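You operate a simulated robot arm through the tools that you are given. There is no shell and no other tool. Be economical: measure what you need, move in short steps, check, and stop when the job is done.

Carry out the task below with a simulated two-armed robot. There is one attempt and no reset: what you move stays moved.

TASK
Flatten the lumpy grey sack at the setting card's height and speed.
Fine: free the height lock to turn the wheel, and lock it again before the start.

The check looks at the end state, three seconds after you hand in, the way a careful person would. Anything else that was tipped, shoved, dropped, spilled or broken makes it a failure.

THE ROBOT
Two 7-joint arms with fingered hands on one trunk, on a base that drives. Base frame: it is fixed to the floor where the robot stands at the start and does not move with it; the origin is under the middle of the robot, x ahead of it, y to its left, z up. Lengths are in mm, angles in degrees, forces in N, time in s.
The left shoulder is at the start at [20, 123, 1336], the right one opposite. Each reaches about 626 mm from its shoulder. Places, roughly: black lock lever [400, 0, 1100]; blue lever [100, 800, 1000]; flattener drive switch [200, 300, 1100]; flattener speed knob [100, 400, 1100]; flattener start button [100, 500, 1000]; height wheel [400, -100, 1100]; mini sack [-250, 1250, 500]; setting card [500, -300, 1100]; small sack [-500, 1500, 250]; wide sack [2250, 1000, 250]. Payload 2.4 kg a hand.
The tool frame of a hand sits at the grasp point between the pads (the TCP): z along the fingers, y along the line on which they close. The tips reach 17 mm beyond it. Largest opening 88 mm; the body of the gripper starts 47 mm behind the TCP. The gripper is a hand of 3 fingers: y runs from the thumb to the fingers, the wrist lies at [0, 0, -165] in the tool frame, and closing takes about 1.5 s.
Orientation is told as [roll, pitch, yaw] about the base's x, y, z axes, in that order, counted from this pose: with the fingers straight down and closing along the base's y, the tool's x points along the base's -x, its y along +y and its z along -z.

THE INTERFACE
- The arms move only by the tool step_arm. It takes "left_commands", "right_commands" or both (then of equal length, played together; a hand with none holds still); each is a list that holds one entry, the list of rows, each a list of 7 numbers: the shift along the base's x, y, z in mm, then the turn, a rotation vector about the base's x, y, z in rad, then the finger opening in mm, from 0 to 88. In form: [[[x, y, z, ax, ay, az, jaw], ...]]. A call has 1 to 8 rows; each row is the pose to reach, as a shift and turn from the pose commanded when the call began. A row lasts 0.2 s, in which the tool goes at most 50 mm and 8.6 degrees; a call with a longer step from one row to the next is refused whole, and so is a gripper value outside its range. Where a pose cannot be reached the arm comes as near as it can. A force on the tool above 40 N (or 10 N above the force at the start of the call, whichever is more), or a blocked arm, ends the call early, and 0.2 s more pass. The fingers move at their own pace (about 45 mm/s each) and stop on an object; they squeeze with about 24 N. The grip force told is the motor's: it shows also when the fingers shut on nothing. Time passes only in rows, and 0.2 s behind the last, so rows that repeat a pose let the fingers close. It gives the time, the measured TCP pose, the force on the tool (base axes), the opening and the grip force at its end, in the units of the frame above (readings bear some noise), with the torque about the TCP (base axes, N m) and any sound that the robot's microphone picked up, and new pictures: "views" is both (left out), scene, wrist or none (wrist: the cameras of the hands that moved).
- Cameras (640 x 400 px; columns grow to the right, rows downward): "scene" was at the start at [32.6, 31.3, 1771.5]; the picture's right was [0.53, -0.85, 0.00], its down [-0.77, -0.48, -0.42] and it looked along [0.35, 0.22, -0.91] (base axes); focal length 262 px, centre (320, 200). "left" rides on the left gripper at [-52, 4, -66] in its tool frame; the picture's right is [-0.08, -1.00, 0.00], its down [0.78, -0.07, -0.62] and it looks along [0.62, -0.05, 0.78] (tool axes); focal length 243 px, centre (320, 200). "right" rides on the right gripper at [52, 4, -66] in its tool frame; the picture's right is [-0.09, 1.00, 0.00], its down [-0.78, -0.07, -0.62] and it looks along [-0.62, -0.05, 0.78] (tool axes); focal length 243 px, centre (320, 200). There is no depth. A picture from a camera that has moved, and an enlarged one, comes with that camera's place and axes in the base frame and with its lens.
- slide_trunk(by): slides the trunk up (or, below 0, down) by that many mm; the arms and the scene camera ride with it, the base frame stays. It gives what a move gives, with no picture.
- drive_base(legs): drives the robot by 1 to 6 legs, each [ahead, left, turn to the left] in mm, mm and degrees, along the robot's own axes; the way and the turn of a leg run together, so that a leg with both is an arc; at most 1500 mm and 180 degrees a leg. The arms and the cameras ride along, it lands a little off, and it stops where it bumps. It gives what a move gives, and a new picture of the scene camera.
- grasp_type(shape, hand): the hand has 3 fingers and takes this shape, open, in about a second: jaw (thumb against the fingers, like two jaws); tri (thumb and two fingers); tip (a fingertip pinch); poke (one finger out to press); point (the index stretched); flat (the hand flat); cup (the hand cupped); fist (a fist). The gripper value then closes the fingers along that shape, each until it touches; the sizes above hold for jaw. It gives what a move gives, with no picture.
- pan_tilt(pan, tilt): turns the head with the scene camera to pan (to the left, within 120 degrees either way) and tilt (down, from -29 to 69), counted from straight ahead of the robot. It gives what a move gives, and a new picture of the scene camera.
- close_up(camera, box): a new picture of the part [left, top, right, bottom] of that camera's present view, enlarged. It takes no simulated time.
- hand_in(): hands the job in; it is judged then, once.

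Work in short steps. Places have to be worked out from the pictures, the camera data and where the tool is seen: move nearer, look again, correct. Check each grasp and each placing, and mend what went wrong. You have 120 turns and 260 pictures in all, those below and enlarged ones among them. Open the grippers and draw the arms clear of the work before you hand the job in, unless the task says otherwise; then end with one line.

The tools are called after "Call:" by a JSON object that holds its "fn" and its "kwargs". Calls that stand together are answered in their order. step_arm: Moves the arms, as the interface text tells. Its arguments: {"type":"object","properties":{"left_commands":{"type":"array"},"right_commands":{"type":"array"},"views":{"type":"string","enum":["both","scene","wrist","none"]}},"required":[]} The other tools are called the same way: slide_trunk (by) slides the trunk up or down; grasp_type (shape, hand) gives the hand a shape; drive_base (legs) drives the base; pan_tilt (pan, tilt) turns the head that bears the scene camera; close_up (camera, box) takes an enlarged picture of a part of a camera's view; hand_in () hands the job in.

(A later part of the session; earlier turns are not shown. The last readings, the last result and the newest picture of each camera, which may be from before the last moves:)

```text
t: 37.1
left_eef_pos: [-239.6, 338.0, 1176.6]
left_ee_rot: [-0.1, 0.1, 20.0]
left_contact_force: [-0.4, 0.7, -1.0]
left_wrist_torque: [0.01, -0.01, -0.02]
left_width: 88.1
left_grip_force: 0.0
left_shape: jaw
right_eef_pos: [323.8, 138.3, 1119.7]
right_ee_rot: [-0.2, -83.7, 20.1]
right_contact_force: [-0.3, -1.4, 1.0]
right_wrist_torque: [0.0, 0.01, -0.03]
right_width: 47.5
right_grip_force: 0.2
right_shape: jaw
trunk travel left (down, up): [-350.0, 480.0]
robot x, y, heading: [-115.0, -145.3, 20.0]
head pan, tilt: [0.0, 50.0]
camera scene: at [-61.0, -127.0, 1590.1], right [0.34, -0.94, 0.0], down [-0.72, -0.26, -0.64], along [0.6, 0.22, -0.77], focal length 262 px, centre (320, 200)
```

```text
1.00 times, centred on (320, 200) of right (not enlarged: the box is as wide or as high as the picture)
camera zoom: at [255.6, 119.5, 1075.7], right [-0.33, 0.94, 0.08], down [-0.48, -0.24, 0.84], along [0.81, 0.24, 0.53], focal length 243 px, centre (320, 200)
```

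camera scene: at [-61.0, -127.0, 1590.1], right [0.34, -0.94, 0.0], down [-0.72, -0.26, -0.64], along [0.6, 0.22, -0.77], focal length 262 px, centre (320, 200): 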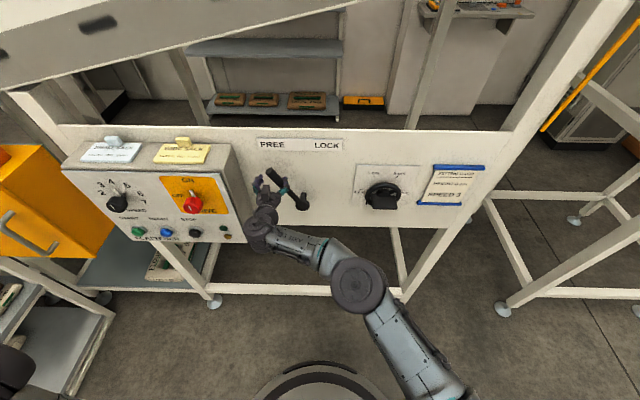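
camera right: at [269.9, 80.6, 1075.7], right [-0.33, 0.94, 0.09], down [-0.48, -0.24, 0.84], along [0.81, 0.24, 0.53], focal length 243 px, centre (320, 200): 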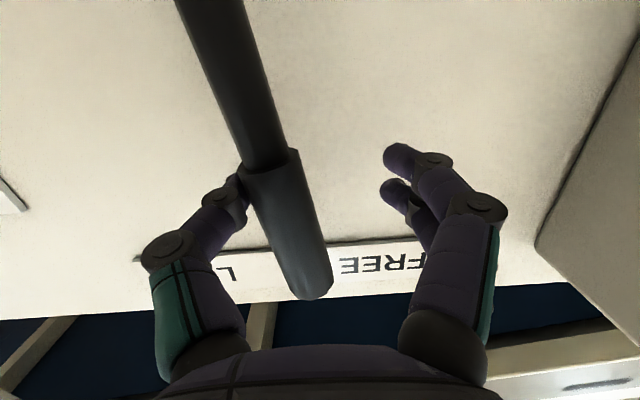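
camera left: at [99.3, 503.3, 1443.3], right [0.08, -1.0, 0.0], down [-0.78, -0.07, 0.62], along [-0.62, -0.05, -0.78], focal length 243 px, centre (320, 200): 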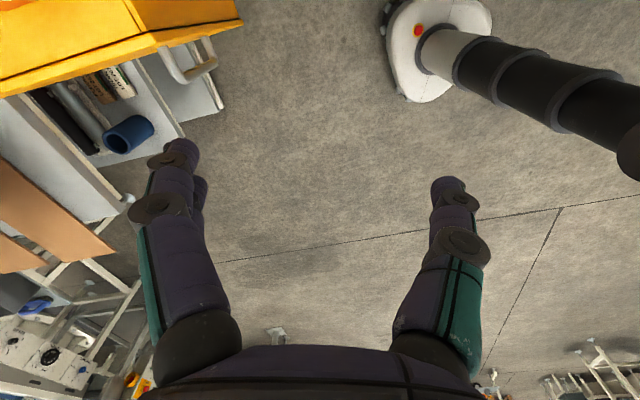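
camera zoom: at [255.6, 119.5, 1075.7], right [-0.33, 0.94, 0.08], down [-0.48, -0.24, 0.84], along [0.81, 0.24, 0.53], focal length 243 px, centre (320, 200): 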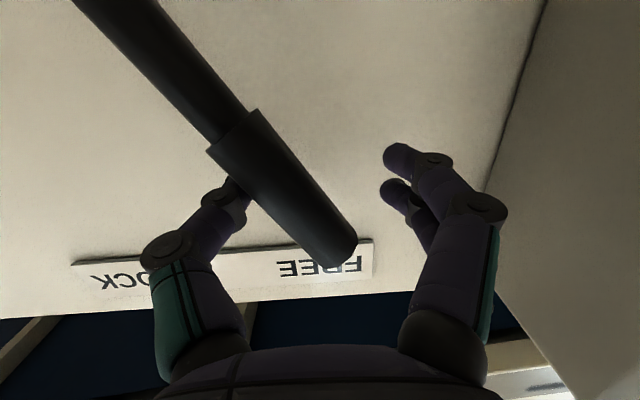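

The lever leans toward FREE about as far as it did toward LOCK. I nudge a little further to feel for the end stop.

Call:
{"fn": "step_arm", "kwargs": {"right_commands": [[[-1, 3, -4, 0, 0, 0, 46], [-2.5, 7, -8, 0, 0, 0, 46], [-4, 11, -12, 0, 0, 0, 46], [-4, 11, -12, 0, 0, 0, 46]]], "views": "none"}}

Call:
{"fn": "close_up", "kwargs": {"camera": "scene", "box": [230, 120, 410, 230]}}

```text
t: 38.1
left_eef_pos: [-239.3, 334.9, 1178.2]
left_ee_rot: [0.0, -0.1, 19.9]
left_contact_force: [-0.5, -0.2, 0.0]
left_wrist_torque: [0.0, 0.0, 0.01]
left_width: 87.8
left_grip_force: 0.1
left_shape: jaw
right_eef_pos: [322.7, 140.3, 1112.9]
right_ee_rot: [0.7, -83.8, 19.1]
right_contact_force: [5.4, -2.9, 12.6]
right_wrist_torque: [-0.34, -0.27, 0.09]
right_width: 49.3
right_grip_force: 0.1
right_shape: jaw
right hand out of reach, approached as far as the arm can: row 3, 4
trunk travel left (down, up): [-350.0, 480.0]
robot x, y, heading: [-115.4, -147.2, 19.7]
head pan, tilt: [0.0, 50.0]
```

```text
3.56 times, centred on (320, 175) of scene
camera zoom: at [-60.3, -130.3, 1590.2], right [0.34, -0.94, 0.0], down [-0.72, -0.26, -0.64], along [0.6, 0.22, -0.77], focal length 932 px, centre (320, 289)
```

zoom: 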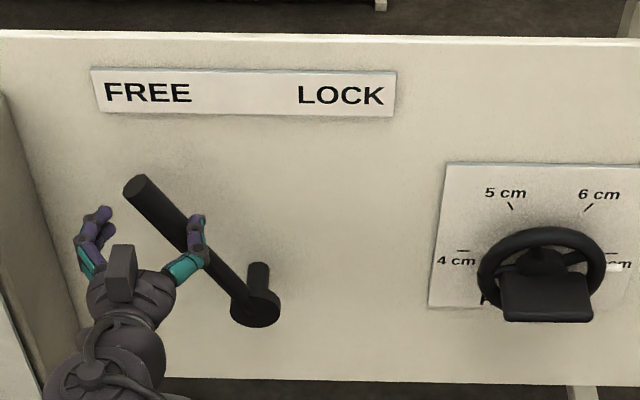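

The lever is at its FREE stop (the force built up). I retreat straight back, then head for the wheel.

Call:
{"fn": "step_arm", "kwargs": {"right_commands": [[[1, -4, 10, 0, 0, 0, 60], [-27, -14, 10, 0, 0, 0, 70], [-56, -24, 10, 0, 0, 0, 80], [-90, -36, 10, 0, 0, 0, 88]]], "views": "none"}}

Call:
{"fn": "drive_base", "kwargs": {"legs": [[0, -80, 0]]}}

Call:
{"fn": "close_up", "kwargs": {"camera": "scene", "box": [190, 100, 430, 250]}}

```text
t: 39.1
left_eef_pos: [-238.3, 336.4, 1177.6]
left_ee_rot: [0.0, 0.0, 19.9]
left_contact_force: [-0.1, 0.5, -0.1]
left_wrist_torque: [0.02, 0.0, 0.0]
left_width: 87.8
left_grip_force: 0.0
left_shape: jaw
right_eef_pos: [229.5, 104.9, 1124.7]
right_ee_rot: [0.5, -83.7, 19.5]
right_contact_force: [0.0, 0.8, 0.9]
right_wrist_torque: [0.0, 0.01, -0.04]
right_width: 87.9
right_grip_force: 0.0
right_shape: jaw
trunk travel left (down, up): [-350.0, 480.0]
robot x, y, heading: [-117.6, -152.3, 19.8]
head pan, tilt: [0.0, 50.0]
```

```text
t: 40.2
left_eef_pos: [-211.1, 261.0, 1179.0]
left_ee_rot: [0.1, 0.0, 19.9]
left_contact_force: [-0.5, 0.1, -0.3]
left_wrist_torque: [0.02, 0.01, 0.02]
left_width: 88.0
left_grip_force: 0.1
left_shape: jaw
right_eef_pos: [257.2, 28.4, 1124.2]
right_ee_rot: [1.2, -83.6, 18.7]
right_contact_force: [0.5, 0.1, 0.7]
right_wrist_torque: [0.02, -0.01, -0.01]
right_width: 88.0
right_grip_force: 0.0
right_shape: jaw
trunk travel left (down, up): [-350.0, 480.0]
robot x, y, heading: [-87.5, -222.0, 19.4]
head pan, tilt: [0.0, 50.0]
camera scene: at [-32.7, -205.4, 1590.1], right [0.34, -0.94, 0.0], down [-0.72, -0.26, -0.64], along [0.6, 0.22, -0.77], focal length 262 px, centre (320, 200)
```

scene: 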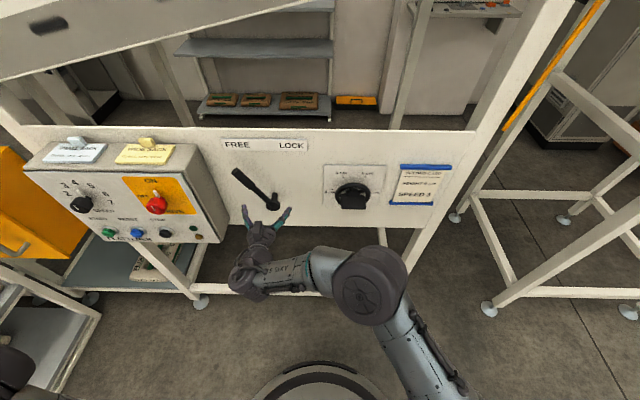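

```text
2.67 times, centred on (310, 175) of scene
camera zoom: at [-32.7, -205.4, 1590.1], right [0.34, -0.94, 0.0], down [-0.72, -0.26, -0.64], along [0.6, 0.22, -0.77], focal length 699 px, centre (347, 267)
```

zoom: 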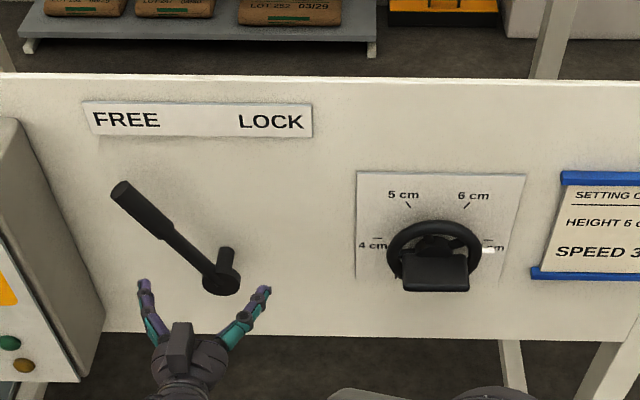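

The lever stays at FREE. Now I move the right hand in front of the wheel while rolling it 90° so the fingers close vertically on the horizontal bar.

Call:
{"fn": "step_arm", "kwargs": {"right_commands": [[[4, -17, -6, 0.134, 0.049, 0, 88], [9, -34, -12, 0.268, 0.098, 0, 88], [17, -51, -18, 0.402, 0.147, 0, 88], [26, -68, -24, 0.536, 0.196, 0, 88], [34, -86, -30, 0.67, 0.245, 0, 88], [42, -103, -36, 0.804, 0.294, 0, 88]]], "views": "none"}}

Call:
{"fn": "step_arm", "kwargs": {"right_commands": [[[9, -17, -6, 0.134, 0.049, 0, 88], [17, -34, -12, 0.268, 0.098, 0, 88], [25, -51, -18, 0.402, 0.147, 0, 88], [34, -68, -22, 0.536, 0.196, 0, 88], [42, -85, -25, 0.67, 0.245, 0, 88]]], "views": "both"}}

```text
t: 41.6
left_eef_pos: [-212.6, 261.2, 1179.1]
left_ee_rot: [0.0, 0.1, 19.7]
left_contact_force: [0.4, -0.6, -0.7]
left_wrist_torque: [-0.02, 0.0, 0.01]
left_width: 87.9
left_grip_force: 0.0
left_shape: jaw
right_eef_pos: [300.0, -71.7, 1088.9]
right_ee_rot: [84.5, -40.3, -61.6]
right_contact_force: [-0.1, 0.5, 0.5]
right_wrist_torque: [-0.04, 0.01, 0.02]
right_width: 87.5
right_grip_force: 0.0
right_shape: jaw
trunk travel left (down, up): [-350.0, 480.0]
robot x, y, heading: [-88.6, -223.9, 19.6]
head pan, tilt: [0.0, 50.0]
```

```text
t: 42.8
left_eef_pos: [-212.5, 260.6, 1178.1]
left_ee_rot: [0.0, 0.0, 19.8]
left_contact_force: [1.0, -0.3, 0.9]
left_wrist_torque: [0.01, -0.03, 0.0]
left_width: 87.7
left_grip_force: 0.1
left_shape: jaw
right_eef_pos: [330.4, -141.6, 1066.7]
right_ee_rot: [89.8, 0.0, -64.1]
right_contact_force: [0.2, -0.3, -0.8]
right_wrist_torque: [-0.01, 0.0, -0.03]
right_width: 88.1
right_grip_force: 0.1
right_shape: jaw
right hand out of reach, approached as far as the arm can: row 5
trunk travel left (down, up): [-350.0, 480.0]
robot x, y, heading: [-86.9, -221.2, 19.8]
head pan, tilt: [0.0, 50.0]
camera scene: at [-32.9, -204.3, 1590.1], right [0.34, -0.94, 0.0], down [-0.72, -0.26, -0.64], along [0.6, 0.22, -0.77], focal length 262 px, centre (320, 200)
camera right: at [248.5, -122.0, 1071.3], right [0.04, -0.07, 1.0], down [-0.22, -0.97, -0.06], along [0.98, -0.21, -0.06], focal length 243 px, centre (320, 200)
```

scene: 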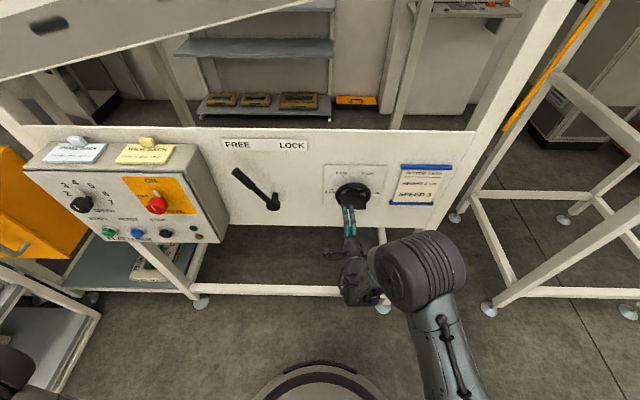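
right: 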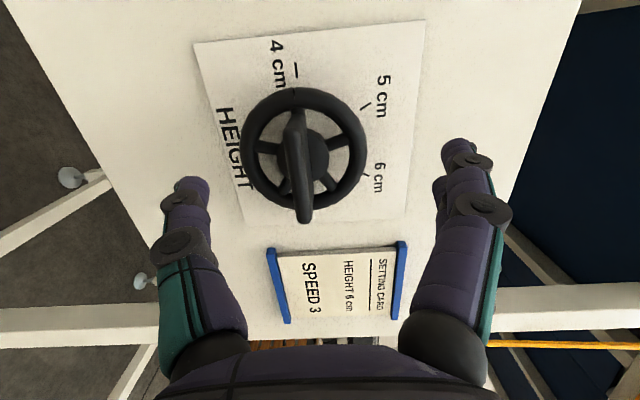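

The bar is about 11 mm below and 12 mm right of the hand's centreline. I align and advance 58 mm, still open.

Call:
{"fn": "step_arm", "kwargs": {"right_commands": [[[4, -11, -11, 0, 0, 0, 88], [22, -4, -11, 0, 0, 0, 88], [40, 2, -11, 0, 0, 0, 88], [58, 8.5, -11, 0, 0, 0, 88]]], "views": "both"}}

```text
t: 43.8
left_eef_pos: [-211.4, 261.2, 1178.6]
left_ee_rot: [0.1, 0.0, 19.9]
left_contact_force: [-0.1, -0.4, -0.7]
left_wrist_torque: [0.05, -0.05, 0.02]
left_width: 87.9
left_grip_force: 0.1
left_shape: jaw
right_eef_pos: [377.6, -109.8, 1059.0]
right_ee_rot: [89.7, -0.1, -64.3]
right_contact_force: [0.3, -0.7, 0.4]
right_wrist_torque: [0.03, -0.03, -0.08]
right_width: 87.7
right_grip_force: 0.1
right_shape: jaw
right hand out of reach, approached as far as the arm can: row 1, 2, 3, 4
trunk travel left (down, up): [-350.0, 480.0]
robot x, y, heading: [-89.4, -222.3, 19.9]
head pan, tilt: [0.0, 50.0]
camera scene: at [-33.0, -203.7, 1590.1], right [0.34, -0.94, 0.0], down [-0.72, -0.26, -0.64], along [0.6, 0.22, -0.77], focal length 262 px, centre (320, 200)
camera right: at [296.2, -91.6, 1063.8], right [0.04, -0.07, 1.0], down [-0.22, -0.97, -0.06], along [0.97, -0.22, -0.06], focal length 243 px, centre (320, 200)
```

scene: 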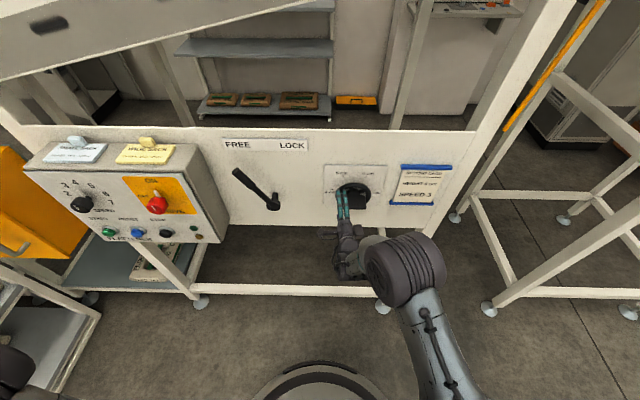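
right: 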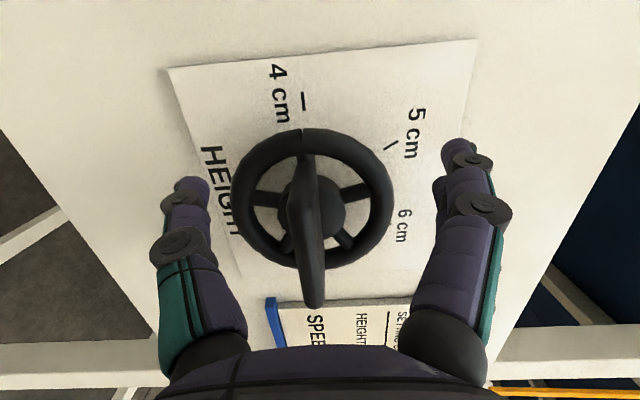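

The arm is at its lateral limit; the bar centre is about 16 mm further right, so I shift the base right by that and check.

Call:
{"fn": "drive_base", "kwargs": {"legs": [[0, -17, 0]]}}

Call:
{"fn": "close_up", "kwargs": {"camera": "right", "box": [0, 0, 640, 400]}}

```text
t: 44.6
left_eef_pos: [-204.7, 244.1, 1179.3]
left_ee_rot: [0.1, -0.1, 19.8]
left_contact_force: [-1.0, -0.1, -0.1]
left_wrist_torque: [0.0, -0.03, -0.02]
left_width: 88.0
left_grip_force: 0.0
left_shape: jaw
right_eef_pos: [384.6, -128.7, 1057.4]
right_ee_rot: [89.8, 0.0, -64.3]
right_contact_force: [-0.5, 0.3, -0.3]
right_wrist_torque: [-0.01, 0.03, -0.01]
right_width: 87.7
right_grip_force: 0.1
right_shape: jaw
trunk travel left (down, up): [-350.0, 480.0]
robot x, y, heading: [-79.9, -243.2, 19.7]
head pan, tilt: [0.0, 50.0]
camera scene: at [-26.6, -222.0, 1590.1], right [0.34, -0.94, 0.0], down [-0.72, -0.26, -0.64], along [0.6, 0.22, -0.77], focal length 262 px, centre (320, 200)
```

scene: 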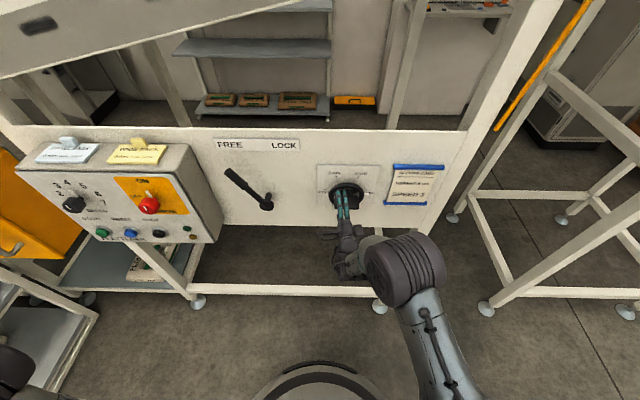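

```text
1.00 times, centred on (320, 200) of right (not enlarged: the box is as wide or as high as the picture)
camera zoom: at [302.3, -109.4, 1063.9], right [0.04, -0.07, 1.0], down [-0.22, -0.97, -0.06], along [0.97, -0.22, -0.06], focal length 243 px, centre (320, 200)
```

zoom: 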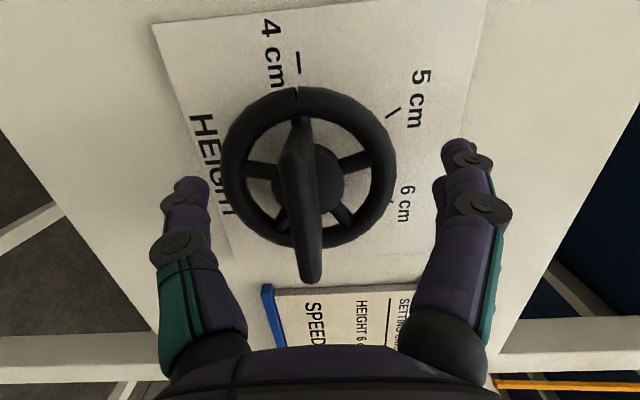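

The bar is centred now. I lower 5 mm and close on it.

Call:
{"fn": "step_arm", "kwargs": {"right_commands": [[[0, 0, -5, 0, 0, 0, 88], [0, 0, -5, 0, 0, 0, 60], [0, 0, -5, 0, 0, 0, 30], [0, 0, -5, 0, 0, 0, 0], [0, 0, -5, 0, 0, 0, 0], [0, 0, -5, 0, 0, 0, 0], [0, 0, -5, 0, 0, 0, 0], [0, 0, -5, 0, 0, 0, 0]]], "views": "wrist"}}

```text
t: 46.4
left_eef_pos: [-205.7, 245.4, 1177.9]
left_ee_rot: [0.0, 0.1, 19.7]
left_contact_force: [0.4, 0.3, 0.9]
left_wrist_torque: [-0.02, -0.03, -0.01]
left_width: 88.0
left_grip_force: 0.0
left_shape: jaw
right_eef_pos: [384.0, -126.4, 1052.9]
right_ee_rot: [89.7, -0.1, -64.4]
right_contact_force: [0.6, 0.3, 1.0]
right_wrist_torque: [0.0, -0.01, 0.0]
right_width: 5.8
right_grip_force: 24.4
right_shape: jaw
trunk travel left (down, up): [-350.0, 480.0]
robot x, y, heading: [-81.0, -236.3, 19.9]
head pan, tilt: [0.0, 50.0]
camera right: at [301.7, -108.0, 1058.3], right [0.04, -0.07, 1.0], down [-0.22, -0.97, -0.06], along [0.97, -0.22, -0.06], focal length 243 px, centre (320, 200)
```

right: 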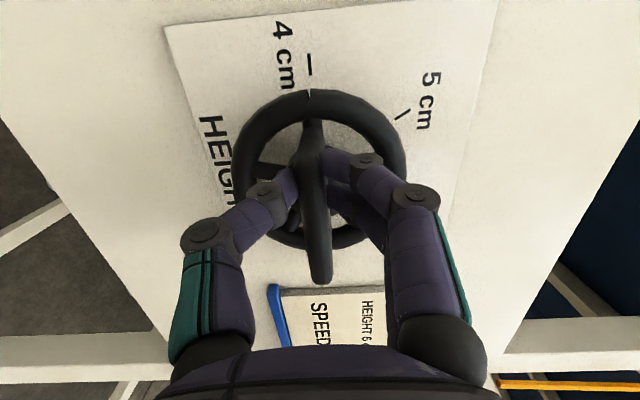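

The bar is gripped. I turn the hand 60° counter-clockwise (seen from the front) about the panel normal.

Call:
{"fn": "step_arm", "kwargs": {"right_commands": [[[0, 0, 0, -0.123, -0.0448, 0, 0], [0, 0, 0, -0.246, -0.0896, 0, 0], [0, 0, 0, -0.369, -0.134, 0, 0], [0, 0, 0, -0.492, -0.179, 0, 0], [0, 0, 0, -0.615, -0.224, 0, 0], [0, 0, 0, -0.738, -0.269, 0, 0], [0, 0, 0, -0.861, -0.313, 0, 0], [0, 0, 0, -0.984, -0.358, 0, 0]]], "views": "both"}}

```text
t: 48.0
left_eef_pos: [-204.1, 246.6, 1178.1]
left_ee_rot: [-0.1, 0.2, 19.8]
left_contact_force: [-0.7, 0.4, 0.0]
left_wrist_torque: [0.0, 0.0, 0.0]
left_width: 87.8
left_grip_force: 0.2
left_shape: jaw
right_eef_pos: [383.3, -124.7, 1047.1]
right_ee_rot: [80.7, -50.2, -59.0]
right_contact_force: [2.3, 6.9, -20.3]
right_wrist_torque: [0.28, 0.39, 0.06]
right_width: 6.1
right_grip_force: 24.4
right_shape: jaw
trunk travel left (down, up): [-350.0, 480.0]
robot x, y, heading: [-82.5, -238.5, 19.8]
head pan, tilt: [0.0, 50.0]
stopped in row 7 (right hand): the force on the tool passed its limit at 42 N (the readings are from after the stop); the commanded pose is now the measured one
camera scene: at [-24.3, -219.1, 1590.0], right [0.34, -0.94, 0.0], down [-0.72, -0.26, -0.64], along [0.6, 0.22, -0.77], focal length 262 px, centre (320, 200)
camera right: at [304.3, -119.2, 1017.2], right [-0.22, 0.68, 0.7], down [-0.29, -0.73, 0.62], along [0.93, -0.06, 0.36], focal length 243 px, centre (320, 200)
```

scene: 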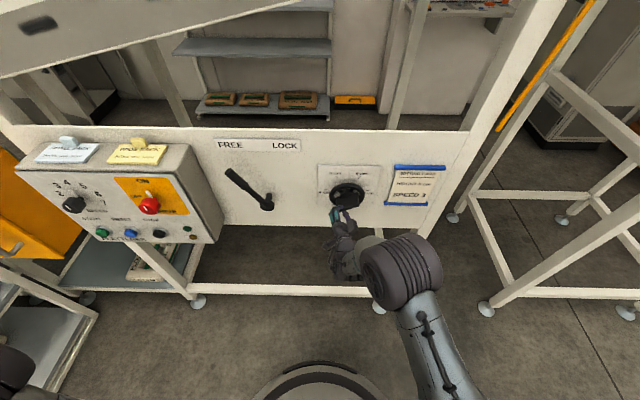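
right: 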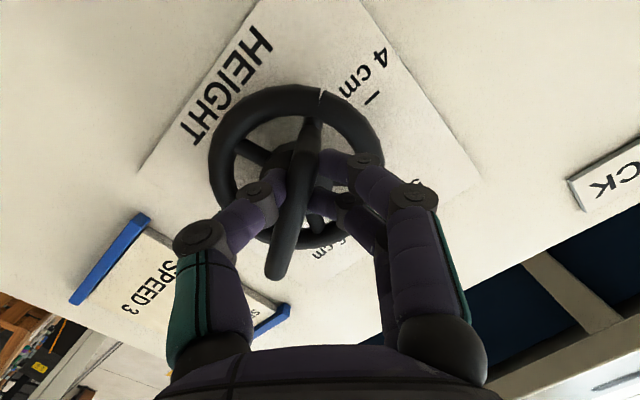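

It turned about 50° and then side force built up, so the axis lies a little lower than my grip. I ease down 4 mm and check the dial.

Call:
{"fn": "step_arm", "kwargs": {"right_commands": [[[0, 0, -4, 0, 0, 0, 0], [0, 0, -4, 0, 0, 0, 0]]], "views": "none"}}

Call:
{"fn": "close_up", "kwargs": {"camera": "scene", "box": [290, 140, 450, 240]}}

Call:
{"fn": "close_up", "kwargs": {"camera": "right", "box": [200, 60, 440, 280]}}

```text
t: 48.6
left_eef_pos: [-204.5, 245.5, 1177.6]
left_ee_rot: [0.1, 0.1, 20.0]
left_contact_force: [-0.4, 0.6, 0.5]
left_wrist_torque: [-0.03, 0.01, -0.02]
left_width: 87.9
left_grip_force: 0.2
left_shape: jaw
right_eef_pos: [383.5, -125.8, 1047.7]
right_ee_rot: [81.4, -50.3, -59.7]
right_contact_force: [0.8, 4.9, -15.0]
right_wrist_torque: [0.24, 0.31, 0.03]
right_width: 5.7
right_grip_force: 25.0
right_shape: jaw
trunk travel left (down, up): [-350.0, 480.0]
robot x, y, heading: [-85.4, -239.6, 20.0]
head pan, tilt: [0.0, 50.0]
```

```text
4.00 times, centred on (370, 190) of scene
camera zoom: at [-25.8, -218.8, 1590.0], right [0.34, -0.94, 0.0], down [-0.72, -0.26, -0.64], along [0.6, 0.22, -0.77], focal length 1048 px, centre (120, 240)
```

zoom: 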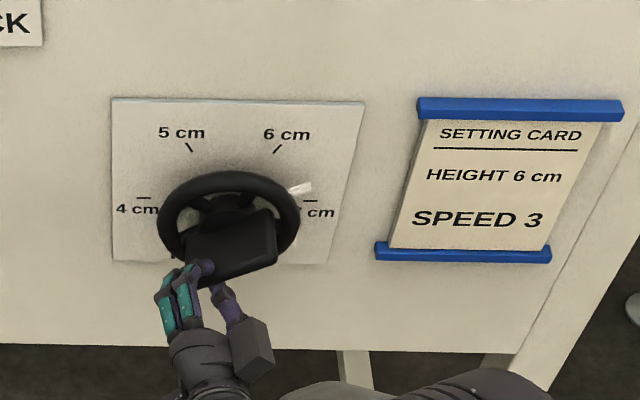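

```text
1.82 times, centred on (320, 170) of right
camera zoom: at [304.9, -119.3, 1015.4], right [-0.23, 0.68, 0.69], down [-0.3, -0.73, 0.62], along [0.93, -0.07, 0.37], focal length 441 px, centre (320, 254)
```

zoom: 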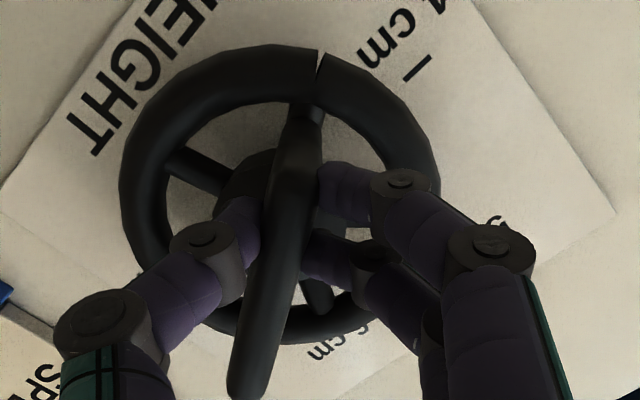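

The wheel moved only about 20–25° because the grip slipped: my grip was some 19 mm left and 15 mm below the axis, which I now place at about e=268, z=1063. I release and back off to regrip on centre.

Call:
{"fn": "step_arm", "kwargs": {"right_commands": [[[0, 0, 0, 0, 0, 0, 40], [0, 0, 0, 0, 0, 0, 88], [0, 0, 0, 0, 0, 0, 88], [0, 0, 0, 0, 0, 0, 88], [-20, -7, 4, 0, 0, 0, 88], [-42, -15, 10, 0, 0, 0, 88], [-64, -23, 16, 0, 0, 0, 88]]], "views": "wrist"}}

Call:
{"fn": "close_up", "kwargs": {"camera": "scene", "box": [290, 140, 450, 240]}}

```text
t: 50.2
left_eef_pos: [-206.6, 244.9, 1179.1]
left_ee_rot: [0.0, 0.0, 20.0]
left_contact_force: [-0.2, 0.3, 0.0]
left_wrist_torque: [0.0, 0.01, -0.02]
left_width: 87.6
left_grip_force: 0.1
left_shape: jaw
right_eef_pos: [319.1, -149.1, 1064.0]
right_ee_rot: [81.7, -50.3, -60.0]
right_contact_force: [-0.5, 0.5, -0.3]
right_wrist_torque: [-0.01, 0.0, -0.01]
right_width: 87.8
right_grip_force: 0.0
right_shape: jaw
trunk travel left (down, up): [-350.0, 480.0]
robot x, y, heading: [-85.5, -238.8, 20.0]
head pan, tilt: [0.0, 50.0]
camera right: at [239.6, -142.9, 1032.7], right [-0.23, 0.68, 0.7], down [-0.3, -0.73, 0.62], along [0.93, -0.07, 0.37], focal length 243 px, centre (320, 200)
```

right: 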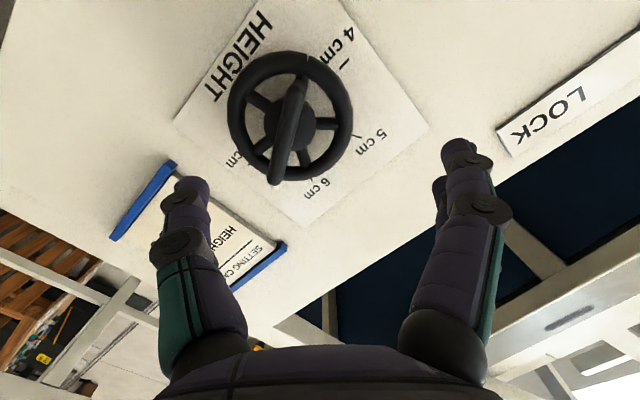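

```text
4.00 times, centred on (370, 190) of scene
camera zoom: at [-27.6, -220.3, 1590.1], right [0.34, -0.94, 0.0], down [-0.72, -0.26, -0.64], along [0.6, 0.22, -0.77], focal length 1048 px, centre (120, 240)
```

zoom: 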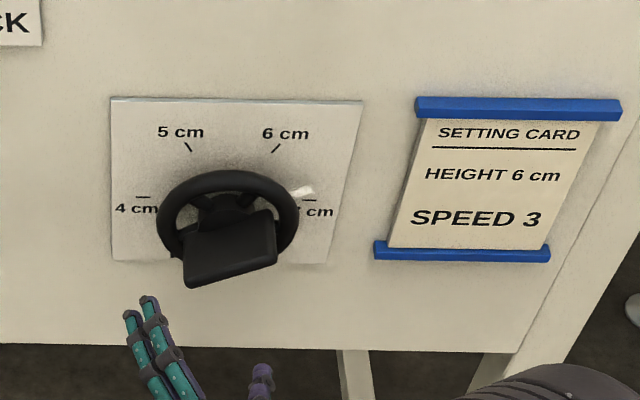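

Re-solving with both cameras puts the wheel axis at about e=266, z=1048, with the bar front near n=340, so I had only gripped the bar's very front edge. I re-align the hand with the bar's current tilt and centre it.

Call:
{"fn": "step_arm", "kwargs": {"right_commands": [[[10, -4, -6, 0.09, 0, -0.02, 88], [22, -4, -12, 0.18, 0, -0.04, 88], [33, -3, -16, 0.277, 0, -0.063, 88], [44, -2, -16, 0.277, 0, -0.063, 88]]], "views": "wrist"}}

```text
t: 51.2
left_eef_pos: [-206.7, 243.6, 1177.9]
left_ee_rot: [0.0, 0.0, 20.0]
left_contact_force: [-0.1, 0.9, -0.5]
left_wrist_torque: [0.0, -0.03, 0.04]
left_width: 87.9
left_grip_force: 0.0
left_shape: jaw
right_eef_pos: [361.2, -151.6, 1048.1]
right_ee_rot: [90.9, -35.9, -69.9]
right_contact_force: [0.9, 0.2, -0.4]
right_wrist_torque: [0.0, 0.01, 0.01]
right_width: 87.9
right_grip_force: 0.0
right_shape: jaw
trunk travel left (down, up): [-350.0, 480.0]
robot x, y, heading: [-83.5, -241.2, 20.0]
head pan, tilt: [0.0, 50.0]
camera right: at [284.5, -131.7, 1019.2], right [-0.19, 0.48, 0.86], down [-0.35, -0.85, 0.4], along [0.92, -0.22, 0.33], focal length 243 px, centre (320, 200)
```

right: 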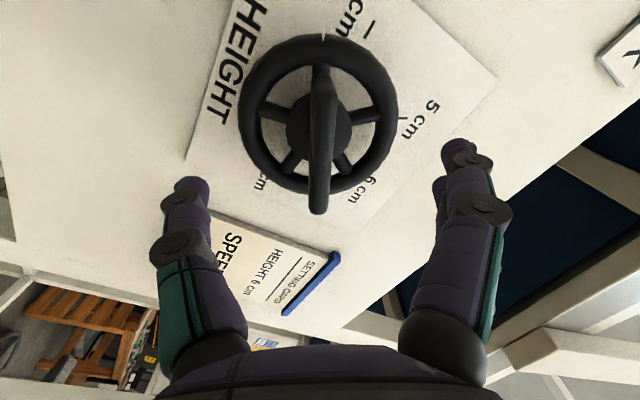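

Now the bar is aligned and centred. I advance 54 mm and close.

Call:
{"fn": "step_arm", "kwargs": {"right_commands": [[[25, 9, 0, 0, 0, 0, 88], [51, 18.5, 0, 0, 0, 0, 88], [51, 18.5, 0, 0, 0, 0, 40], [51, 18.5, 0, 0, 0, 0, 0], [51, 18.5, 0, 0, 0, 0, 0], [51, 18.5, 0, 0, 0, 0, 0], [51, 18.5, 0, 0, 0, 0, 0], [51, 18.5, 0, 0, 0, 0, 0]]], "views": "wrist"}}

```text
t: 53.0
left_eef_pos: [-207.9, 244.2, 1178.5]
left_ee_rot: [0.0, -0.1, 19.9]
left_contact_force: [-0.1, 0.2, 0.2]
left_wrist_torque: [-0.03, -0.02, -0.02]
left_width: 87.8
left_grip_force: 0.0
left_shape: jaw
right_eef_pos: [412.2, -133.0, 1046.4]
right_ee_rot: [91.0, -35.9, -69.8]
right_contact_force: [-7.9, -2.2, 2.8]
right_wrist_torque: [0.08, -0.11, 0.06]
right_width: 14.6
right_grip_force: 23.9
right_shape: jaw
trunk travel left (down, up): [-350.0, 480.0]
robot x, y, heading: [-80.3, -239.8, 19.7]
head pan, tilt: [0.0, 50.0]
camera right: at [335.4, -113.1, 1019.6], right [-0.19, 0.48, 0.86], down [-0.35, -0.85, 0.4], along [0.92, -0.22, 0.33], focal length 243 px, centre (320, 200)
```

right: 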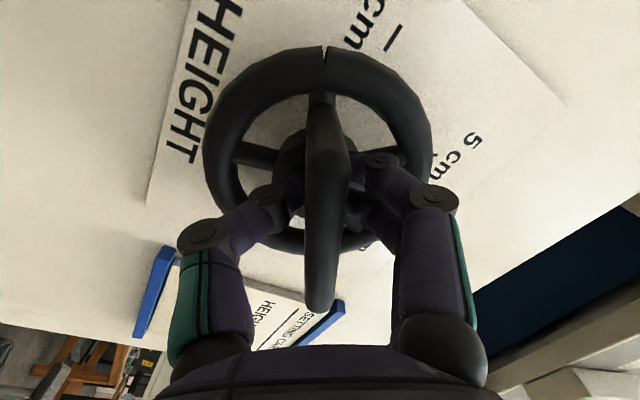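

Solid grip (14.6 mm). The bar is at about 32° now, so I turn another 27° and check.

Call:
{"fn": "step_arm", "kwargs": {"right_commands": [[[-2, -0.7, 0, -0.11, -0.04, 0, 0], [-2, -0.7, 0, -0.22, -0.08, 0, 0], [-2, -0.7, 0, -0.33, -0.12, 0, 0], [-2, -0.7, 0, -0.443, -0.161, 0, 0], [-2, -0.7, 0, -0.443, -0.161, 0, 0]]], "views": "wrist"}}

Call:
{"fn": "close_up", "kwargs": {"camera": "scene", "box": [290, 140, 450, 240]}}

```text
t: 54.2
left_eef_pos: [-206.4, 244.8, 1179.3]
left_ee_rot: [0.0, -0.1, 20.0]
left_contact_force: [0.7, -0.1, 0.4]
left_wrist_torque: [0.03, -0.01, -0.02]
left_width: 88.0
left_grip_force: 0.1
left_shape: jaw
right_eef_pos: [411.0, -133.3, 1046.5]
right_ee_rot: [90.5, -63.0, -69.6]
right_contact_force: [2.1, -2.0, -1.8]
right_wrist_torque: [0.06, 0.02, -0.06]
right_width: 12.3
right_grip_force: 24.1
right_shape: jaw
trunk travel left (down, up): [-350.0, 480.0]
robot x, y, heading: [-84.2, -238.7, 20.0]
head pan, tilt: [0.0, 50.0]
camera right: at [340.0, -130.8, 1001.8], right [-0.3, 0.79, 0.53], down [-0.44, -0.61, 0.66], along [0.85, -0.03, 0.53], focal length 243 px, centre (320, 200)
```

right: 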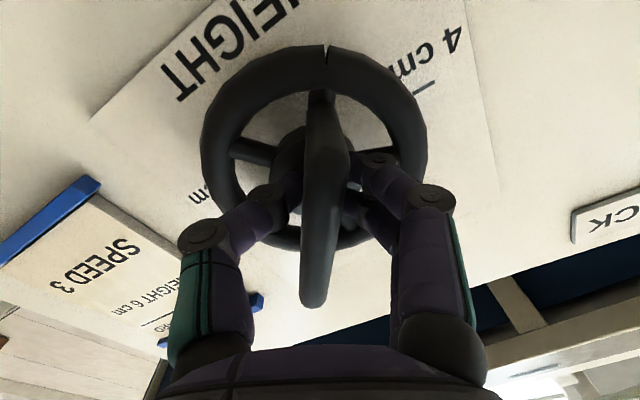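

```text
4.00 times, centred on (370, 190) of scene
camera zoom: at [-26.7, -220.4, 1590.0], right [0.34, -0.94, 0.0], down [-0.72, -0.26, -0.64], along [0.6, 0.22, -0.77], focal length 1048 px, centre (120, 240)
```

zoom: 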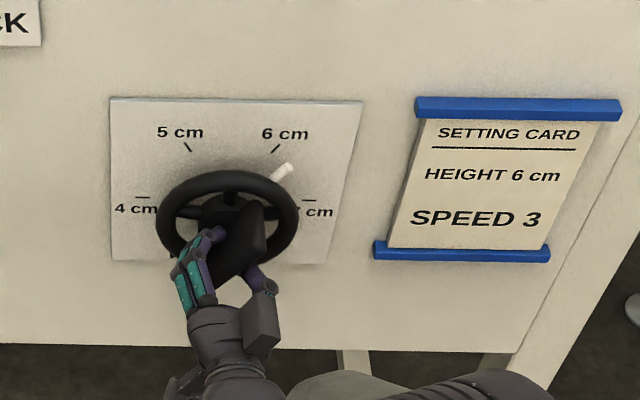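

The white pointer is now just short of the 6 cm tick (about 5°). I turn 5° more, release, back off and look straight at the dial.

Call:
{"fn": "step_arm", "kwargs": {"right_commands": [[[0, 0, 0, -0.05, -0.018, 0, 0], [0, 0, 0, -0.085, -0.031, 0, 0], [0, 0, 0, -0.085, -0.031, 0, 0], [0, 0, 0, -0.085, -0.031, 0, 40], [0, 0, 0, -0.085, -0.031, 0, 88], [0, 0, 0, -0.085, -0.031, 0, 88], [0, 0, 0, -0.085, -0.031, 0, 88], [-20, -7, 0, -0.085, -0.031, 0, 88]]], "views": "none"}}

Call:
{"fn": "step_arm", "kwargs": {"right_commands": [[[-40, -15, -5, 0, 0, 0, 88], [-60, -22, -15, 0, 0, 0, 88], [-80, -40, -30, 0, 0, 0, 88], [-90, -70, -40, 0, 0, 0, 88]]], "views": "wrist"}}

Call:
{"fn": "close_up", "kwargs": {"camera": "scene", "box": [310, 150, 420, 219]}}

```text
t: 56.0
left_eef_pos: [-206.7, 245.0, 1178.0]
left_ee_rot: [0.1, -0.1, 19.9]
left_contact_force: [-0.5, 0.3, 0.0]
left_wrist_torque: [-0.01, 0.02, -0.03]
left_width: 87.9
left_grip_force: 0.1
left_shape: jaw
right_eef_pos: [389.7, -139.5, 1047.7]
right_ee_rot: [90.8, -68.2, -69.9]
right_contact_force: [-0.4, 0.2, 0.7]
right_wrist_torque: [0.0, -0.03, 0.01]
right_width: 87.9
right_grip_force: 0.0
right_shape: jaw
trunk travel left (down, up): [-350.0, 480.0]
robot x, y, heading: [-82.4, -238.1, 20.1]
head pan, tilt: [0.0, 50.0]
```

```text
t: 57.0
left_eef_pos: [-206.6, 244.6, 1179.3]
left_ee_rot: [0.0, 0.0, 19.9]
left_contact_force: [0.4, -0.3, 0.0]
left_wrist_torque: [0.01, -0.02, 0.02]
left_width: 88.1
left_grip_force: 0.1
left_shape: jaw
right_eef_pos: [300.7, -212.7, 1006.7]
right_ee_rot: [90.7, -68.2, -69.7]
right_contact_force: [-0.5, -0.3, -0.1]
right_wrist_torque: [0.02, 0.01, -0.01]
right_width: 87.9
right_grip_force: 0.1
right_shape: jaw
trunk travel left (down, up): [-350.0, 480.0]
robot x, y, heading: [-85.6, -236.5, 19.9]
head pan, tilt: [0.0, 50.0]
camera right: at [231.1, -212.7, 959.9], right [-0.32, 0.83, 0.45], down [-0.46, -0.55, 0.7], along [0.83, 0.02, 0.56], focal length 243 px, centre (320, 200)
```

right: 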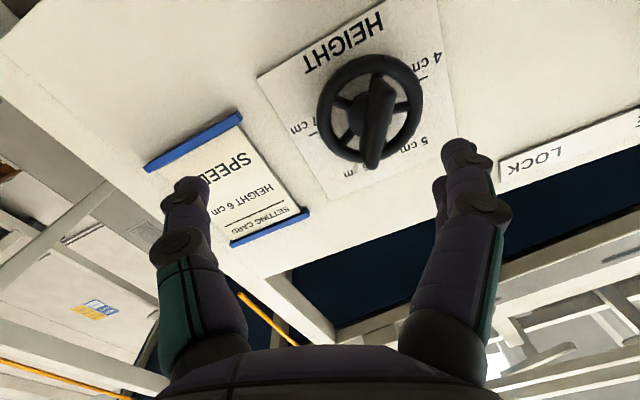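

```text
5.80 times, centred on (365, 184) of scene
camera zoom: at [-27.2, -220.4, 1590.1], right [0.34, -0.94, 0.0], down [-0.72, -0.26, -0.64], along [0.6, 0.22, -0.77], focal length 1519 px, centre (59, 290)
```

zoom: 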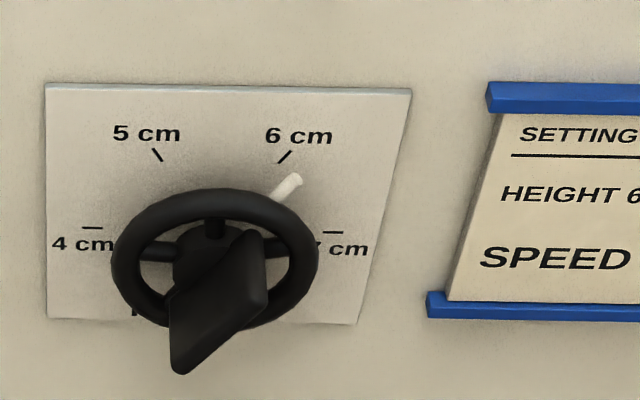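

To judge the angle without perspective I bring the right wrist camera square in front of the dial.

Call:
{"fn": "step_arm", "kwargs": {"right_commands": [[[6, 11, 8, -0.041, 0.114, 0.057, 88], [12, 22, 16, -0.083, 0.227, 0.114, 88], [18, 33, 24, -0.124, 0.341, 0.172, 88], [26, 45, 32, -0.166, 0.454, 0.229, 88], [32, 53, 41, -0.207, 0.568, 0.286, 88]]], "views": "none"}}

Call:
{"fn": "close_up", "kwargs": {"camera": "right", "box": [160, 60, 480, 260]}}

```text
t: 58.2
left_eef_pos: [-205.5, 245.1, 1178.9]
left_ee_rot: [0.0, -0.1, 20.0]
left_contact_force: [0.2, 0.0, -0.1]
left_wrist_torque: [0.02, -0.01, 0.0]
left_width: 88.1
left_grip_force: 0.1
left_shape: jaw
right_eef_pos: [332.1, -157.2, 1047.7]
right_ee_rot: [35.4, -47.0, -4.4]
right_contact_force: [-0.6, -1.0, -0.2]
right_wrist_torque: [-0.02, -0.01, -0.01]
right_width: 87.8
right_grip_force: 0.0
right_shape: jaw
right hand out of reach, approached as far as the arm can: row 2, 3
trunk travel left (down, up): [-350.0, 480.0]
robot x, y, heading: [-83.4, -237.4, 19.9]
head pan, tilt: [0.0, 50.0]
```

```text
2.00 times, centred on (320, 160) of right
camera zoom: at [254.0, -184.3, 1047.6], right [-0.3, 0.84, 0.45], down [0.16, -0.43, 0.89], along [0.94, 0.34, 0.0], focal length 485 px, centre (320, 280)
```

zoom: 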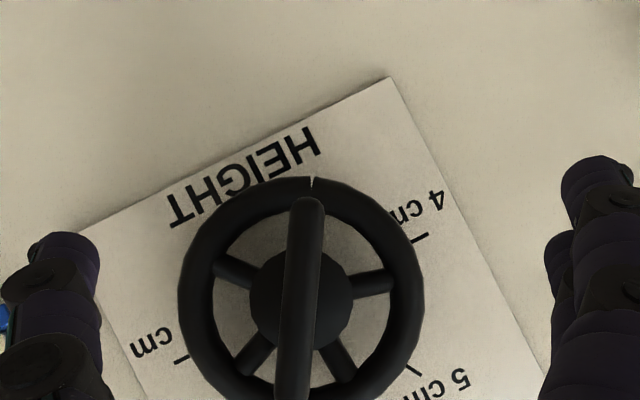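

I take the lower part of the same square view, where the pointer and the 6 tick are.

Call:
{"fn": "close_up", "kwargs": {"camera": "right", "box": [180, 110, 460, 300]}}

```text
2.11 times, centred on (320, 205) of right
camera zoom: at [254.0, -184.3, 1047.6], right [-0.3, 0.84, 0.45], down [0.16, -0.43, 0.89], along [0.94, 0.34, 0.0], focal length 511 px, centre (320, 190)
```

zoom: 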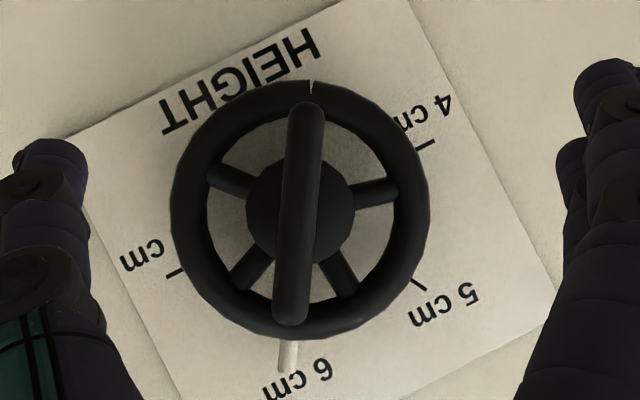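

The pointer covers the 6 cm tick (within about 2°, so 6.0 cm). Now I restore the hand to point at the panel with closing direction sideways and return to the lever.

Call:
{"fn": "step_arm", "kwargs": {"right_commands": [[[-15, -5, 8, 0.041, -0.114, -0.057, 88], [-28, -10, 16, 0.083, -0.227, -0.114, 88], [-40, -15, 24, 0.124, -0.341, -0.172, 88], [-50, -18, 32, 0.166, -0.454, -0.229, 88], [-56, -20, 40, 0.207, -0.568, -0.286, 88]]], "views": "none"}}

Call:
{"fn": "step_arm", "kwargs": {"right_commands": [[[-8, 20, 10, -0.119, -0.043, 0, 88], [-16, 40, 20, -0.238, -0.086, 0, 88], [-24, 65, 30, -0.357, -0.13, 0, 88], [-32, 90, 35, -0.357, -0.13, 0, 88], [-41, 113, 38, -0.357, -0.13, 0, 88]]], "views": "none"}}

Call:
{"fn": "drive_base", "kwargs": {"legs": [[0, 100, 0]]}}

Call:
{"fn": "close_up", "kwargs": {"camera": "right", "box": [0, 0, 640, 400]}}

```text
t: 59.4
left_eef_pos: [-206.8, 245.1, 1178.8]
left_ee_rot: [-0.1, 0.0, 19.9]
left_contact_force: [-0.4, -0.1, -0.4]
left_wrist_torque: [-0.01, 0.02, 0.01]
left_width: 87.8
left_grip_force: 0.0
left_shape: jaw
right_eef_pos: [276.3, -177.9, 1087.4]
right_ee_rot: [90.8, -68.0, -69.9]
right_contact_force: [-0.3, -0.4, 0.5]
right_wrist_torque: [0.0, -0.03, -0.02]
right_width: 87.8
right_grip_force: 0.1
right_shape: jaw
trunk travel left (down, up): [-350.0, 480.0]
robot x, y, heading: [-83.5, -240.4, 19.9]
head pan, tilt: [0.0, 50.0]
```

```text
t: 60.6
left_eef_pos: [-206.8, 245.3, 1177.5]
left_ee_rot: [0.0, 0.0, 19.9]
left_contact_force: [-0.3, -0.2, 0.1]
left_wrist_torque: [-0.03, -0.01, 0.02]
left_width: 88.0
left_grip_force: 0.1
left_shape: jaw
right_eef_pos: [236.5, -63.4, 1126.4]
right_ee_rot: [40.1, -89.8, -19.2]
right_contact_force: [-0.8, -0.8, -0.3]
right_wrist_torque: [-0.01, -0.01, -0.02]
right_width: 87.9
right_grip_force: 0.0
right_shape: jaw
trunk travel left (down, up): [-350.0, 480.0]
robot x, y, heading: [-81.0, -239.8, 19.8]
head pan, tilt: [0.0, 50.0]
```

```text
t: 61.7
left_eef_pos: [-240.0, 340.7, 1177.9]
left_ee_rot: [-0.1, 0.0, 19.9]
left_contact_force: [0.2, -0.1, -0.3]
left_wrist_torque: [-0.04, 0.0, -0.04]
left_width: 88.0
left_grip_force: 0.1
left_shape: jaw
right_eef_pos: [200.5, 31.8, 1127.2]
right_ee_rot: [36.1, -89.9, -15.2]
right_contact_force: [0.0, 1.3, -0.1]
right_wrist_torque: [0.01, 0.01, -0.02]
right_width: 87.7
right_grip_force: 0.0
right_shape: jaw
trunk travel left (down, up): [-350.0, 480.0]
robot x, y, heading: [-112.5, -144.1, 20.0]
head pan, tilt: [0.0, 50.0]
camera scene: at [-62.2, -123.9, 1590.1], right [0.34, -0.94, 0.0], down [-0.72, -0.26, -0.64], along [0.6, 0.22, -0.77], focal length 262 px, centre (320, 200)
```

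scene: 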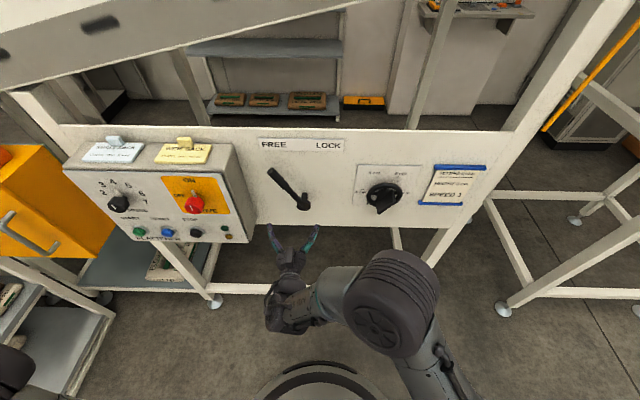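

```text
1.00 times, centred on (320, 200) of right (not enlarged: the box is as wide or as high as the picture)
camera zoom: at [138.1, 13.2, 1074.9], right [-0.36, 0.93, 0.09], down [-0.55, -0.28, 0.78], along [0.75, 0.23, 0.62], focal length 243 px, centre (320, 200)
```

zoom: 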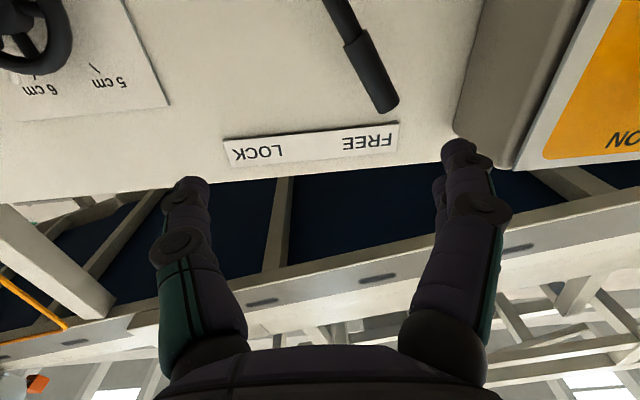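

The lever stays at FREE. I line up in front of its handle with a 60 mm opening.

Call:
{"fn": "step_arm", "kwargs": {"right_commands": [[[10, 18, -4, 0, 0, 0, 60], [21, 36, -8, 0, 0, 0, 60], [32, 54, -12, 0, 0, 0, 60], [44, 72, -12, 0, 0, 0, 60]]], "views": "wrist"}}

```text
t: 62.7
left_eef_pos: [-241.3, 338.5, 1179.2]
left_ee_rot: [-0.1, 0.1, 20.0]
left_contact_force: [-0.2, -0.3, -0.6]
left_wrist_torque: [-0.02, -0.01, 0.03]
left_width: 87.7
left_grip_force: 0.0
left_shape: jaw
right_eef_pos: [246.2, 103.3, 1114.2]
right_ee_rot: [50.2, -89.8, -29.3]
right_contact_force: [-0.5, -0.3, -0.4]
right_wrist_torque: [0.02, 0.0, -0.01]
right_width: 60.1
right_grip_force: 0.1
right_shape: jaw
trunk travel left (down, up): [-350.0, 480.0]
robot x, y, heading: [-115.1, -146.7, 20.0]
head pan, tilt: [0.0, 50.0]
camera right: at [182.4, 84.2, 1062.8], right [-0.36, 0.93, 0.09], down [-0.55, -0.29, 0.78], along [0.75, 0.23, 0.62], focal length 243 px, centre (320, 200)
```

right: 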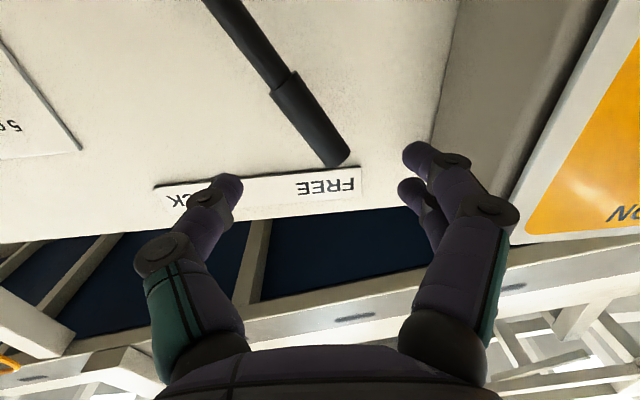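

The lever lies between the fingers' path. I advance 86 mm.

Call:
{"fn": "step_arm", "kwargs": {"right_commands": [[[27, 10, 0, 0, 0, 0, 60], [54, 20, 0, 0, 0, 0, 60], [80.5, 29.4, 0, 0, 0, 0, 60], [80.5, 29.4, 0, 0, 0, 0, 52]]], "views": "wrist"}}

```text
t: 63.7
left_eef_pos: [-241.1, 339.4, 1177.7]
left_ee_rot: [-0.1, 0.0, 20.0]
left_contact_force: [-0.8, -0.7, 0.2]
left_wrist_torque: [0.03, -0.03, 0.0]
left_width: 87.9
left_grip_force: 0.1
left_shape: jaw
right_eef_pos: [325.6, 131.8, 1114.8]
right_ee_rot: [50.2, -89.8, -29.2]
right_contact_force: [0.0, -0.7, 0.5]
right_wrist_torque: [0.01, 0.05, -0.02]
right_width: 52.5
right_grip_force: 0.1
right_shape: jaw
trunk travel left (down, up): [-350.0, 480.0]
robot x, y, heading: [-113.8, -144.9, 20.0]
head pan, tilt: [0.0, 50.0]
camera right: at [262.6, 112.0, 1063.5], right [-0.36, 0.93, 0.09], down [-0.55, -0.29, 0.78], along [0.75, 0.23, 0.62], focal length 243 px, centre (320, 200)
```

right: 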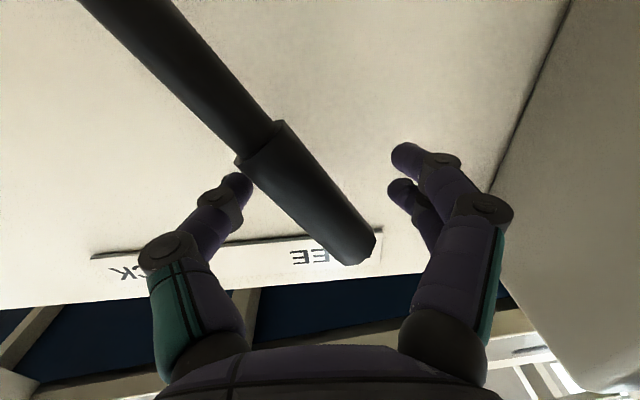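

Engaged. I carry the lever along the arc back to LOCK, with a little overshoot to seat it.

Call:
{"fn": "step_arm", "kwargs": {"right_commands": [[[8, -21.6, 11, 0, 0, 0, 50], [15.7, -43, 17, 0, 0, 0, 50], [24.6, -67.7, 18, 0, 0, 0, 50], [33, -91, 12, 0, 0, 0, 50], [40, -111, 3, 0, 0, 0, 50], [43.8, -120, -4, 0, 0, 0, 50], [47, -130, -11, 0, 0, 0, 50], [48.5, -134, -13, 0, 0, 0, 50]]], "views": "wrist"}}

Call:
{"fn": "close_up", "kwargs": {"camera": "scene", "box": [240, 120, 440, 245]}}

```text
t: 65.5
left_eef_pos: [-242.2, 340.4, 1178.0]
left_ee_rot: [-0.1, 0.0, 19.9]
left_contact_force: [-0.5, 0.7, 0.1]
left_wrist_torque: [-0.01, -0.01, 0.01]
left_width: 88.0
left_grip_force: 0.0
left_shape: jaw
right_eef_pos: [373.7, 0.3, 1104.0]
right_ee_rot: [154.3, -89.8, -133.3]
right_contact_force: [0.8, 14.1, 18.4]
right_wrist_torque: [0.81, 0.15, -0.17]
right_width: 59.2
right_grip_force: 0.0
right_shape: jaw
trunk travel left (down, up): [-350.0, 480.0]
robot x, y, heading: [-110.2, -143.0, 20.0]
head pan, tilt: [0.0, 50.0]
camera right: at [311.1, -18.5, 1051.6], right [-0.36, 0.93, 0.09], down [-0.56, -0.29, 0.78], along [0.75, 0.23, 0.62], focal length 243 px, centre (320, 200)
```

right: 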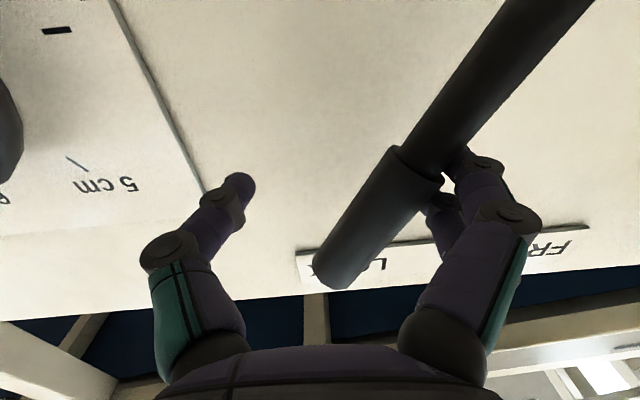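

```text
3.20 times, centred on (340, 182) of scene
camera zoom: at [-63.3, -123.3, 1590.3], right [0.34, -0.94, 0.0], down [-0.72, -0.26, -0.64], along [0.6, 0.22, -0.77], focal length 839 px, centre (256, 256)
```

zoom: 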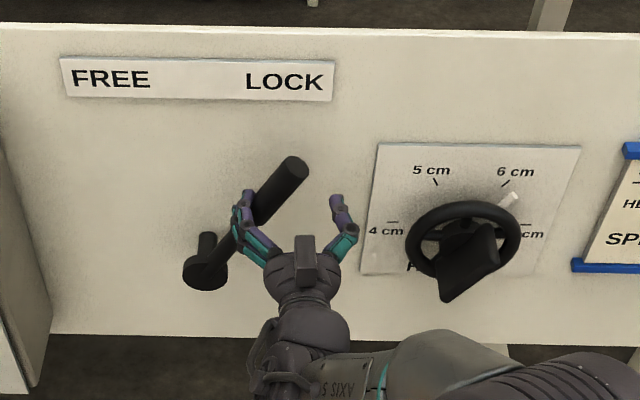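

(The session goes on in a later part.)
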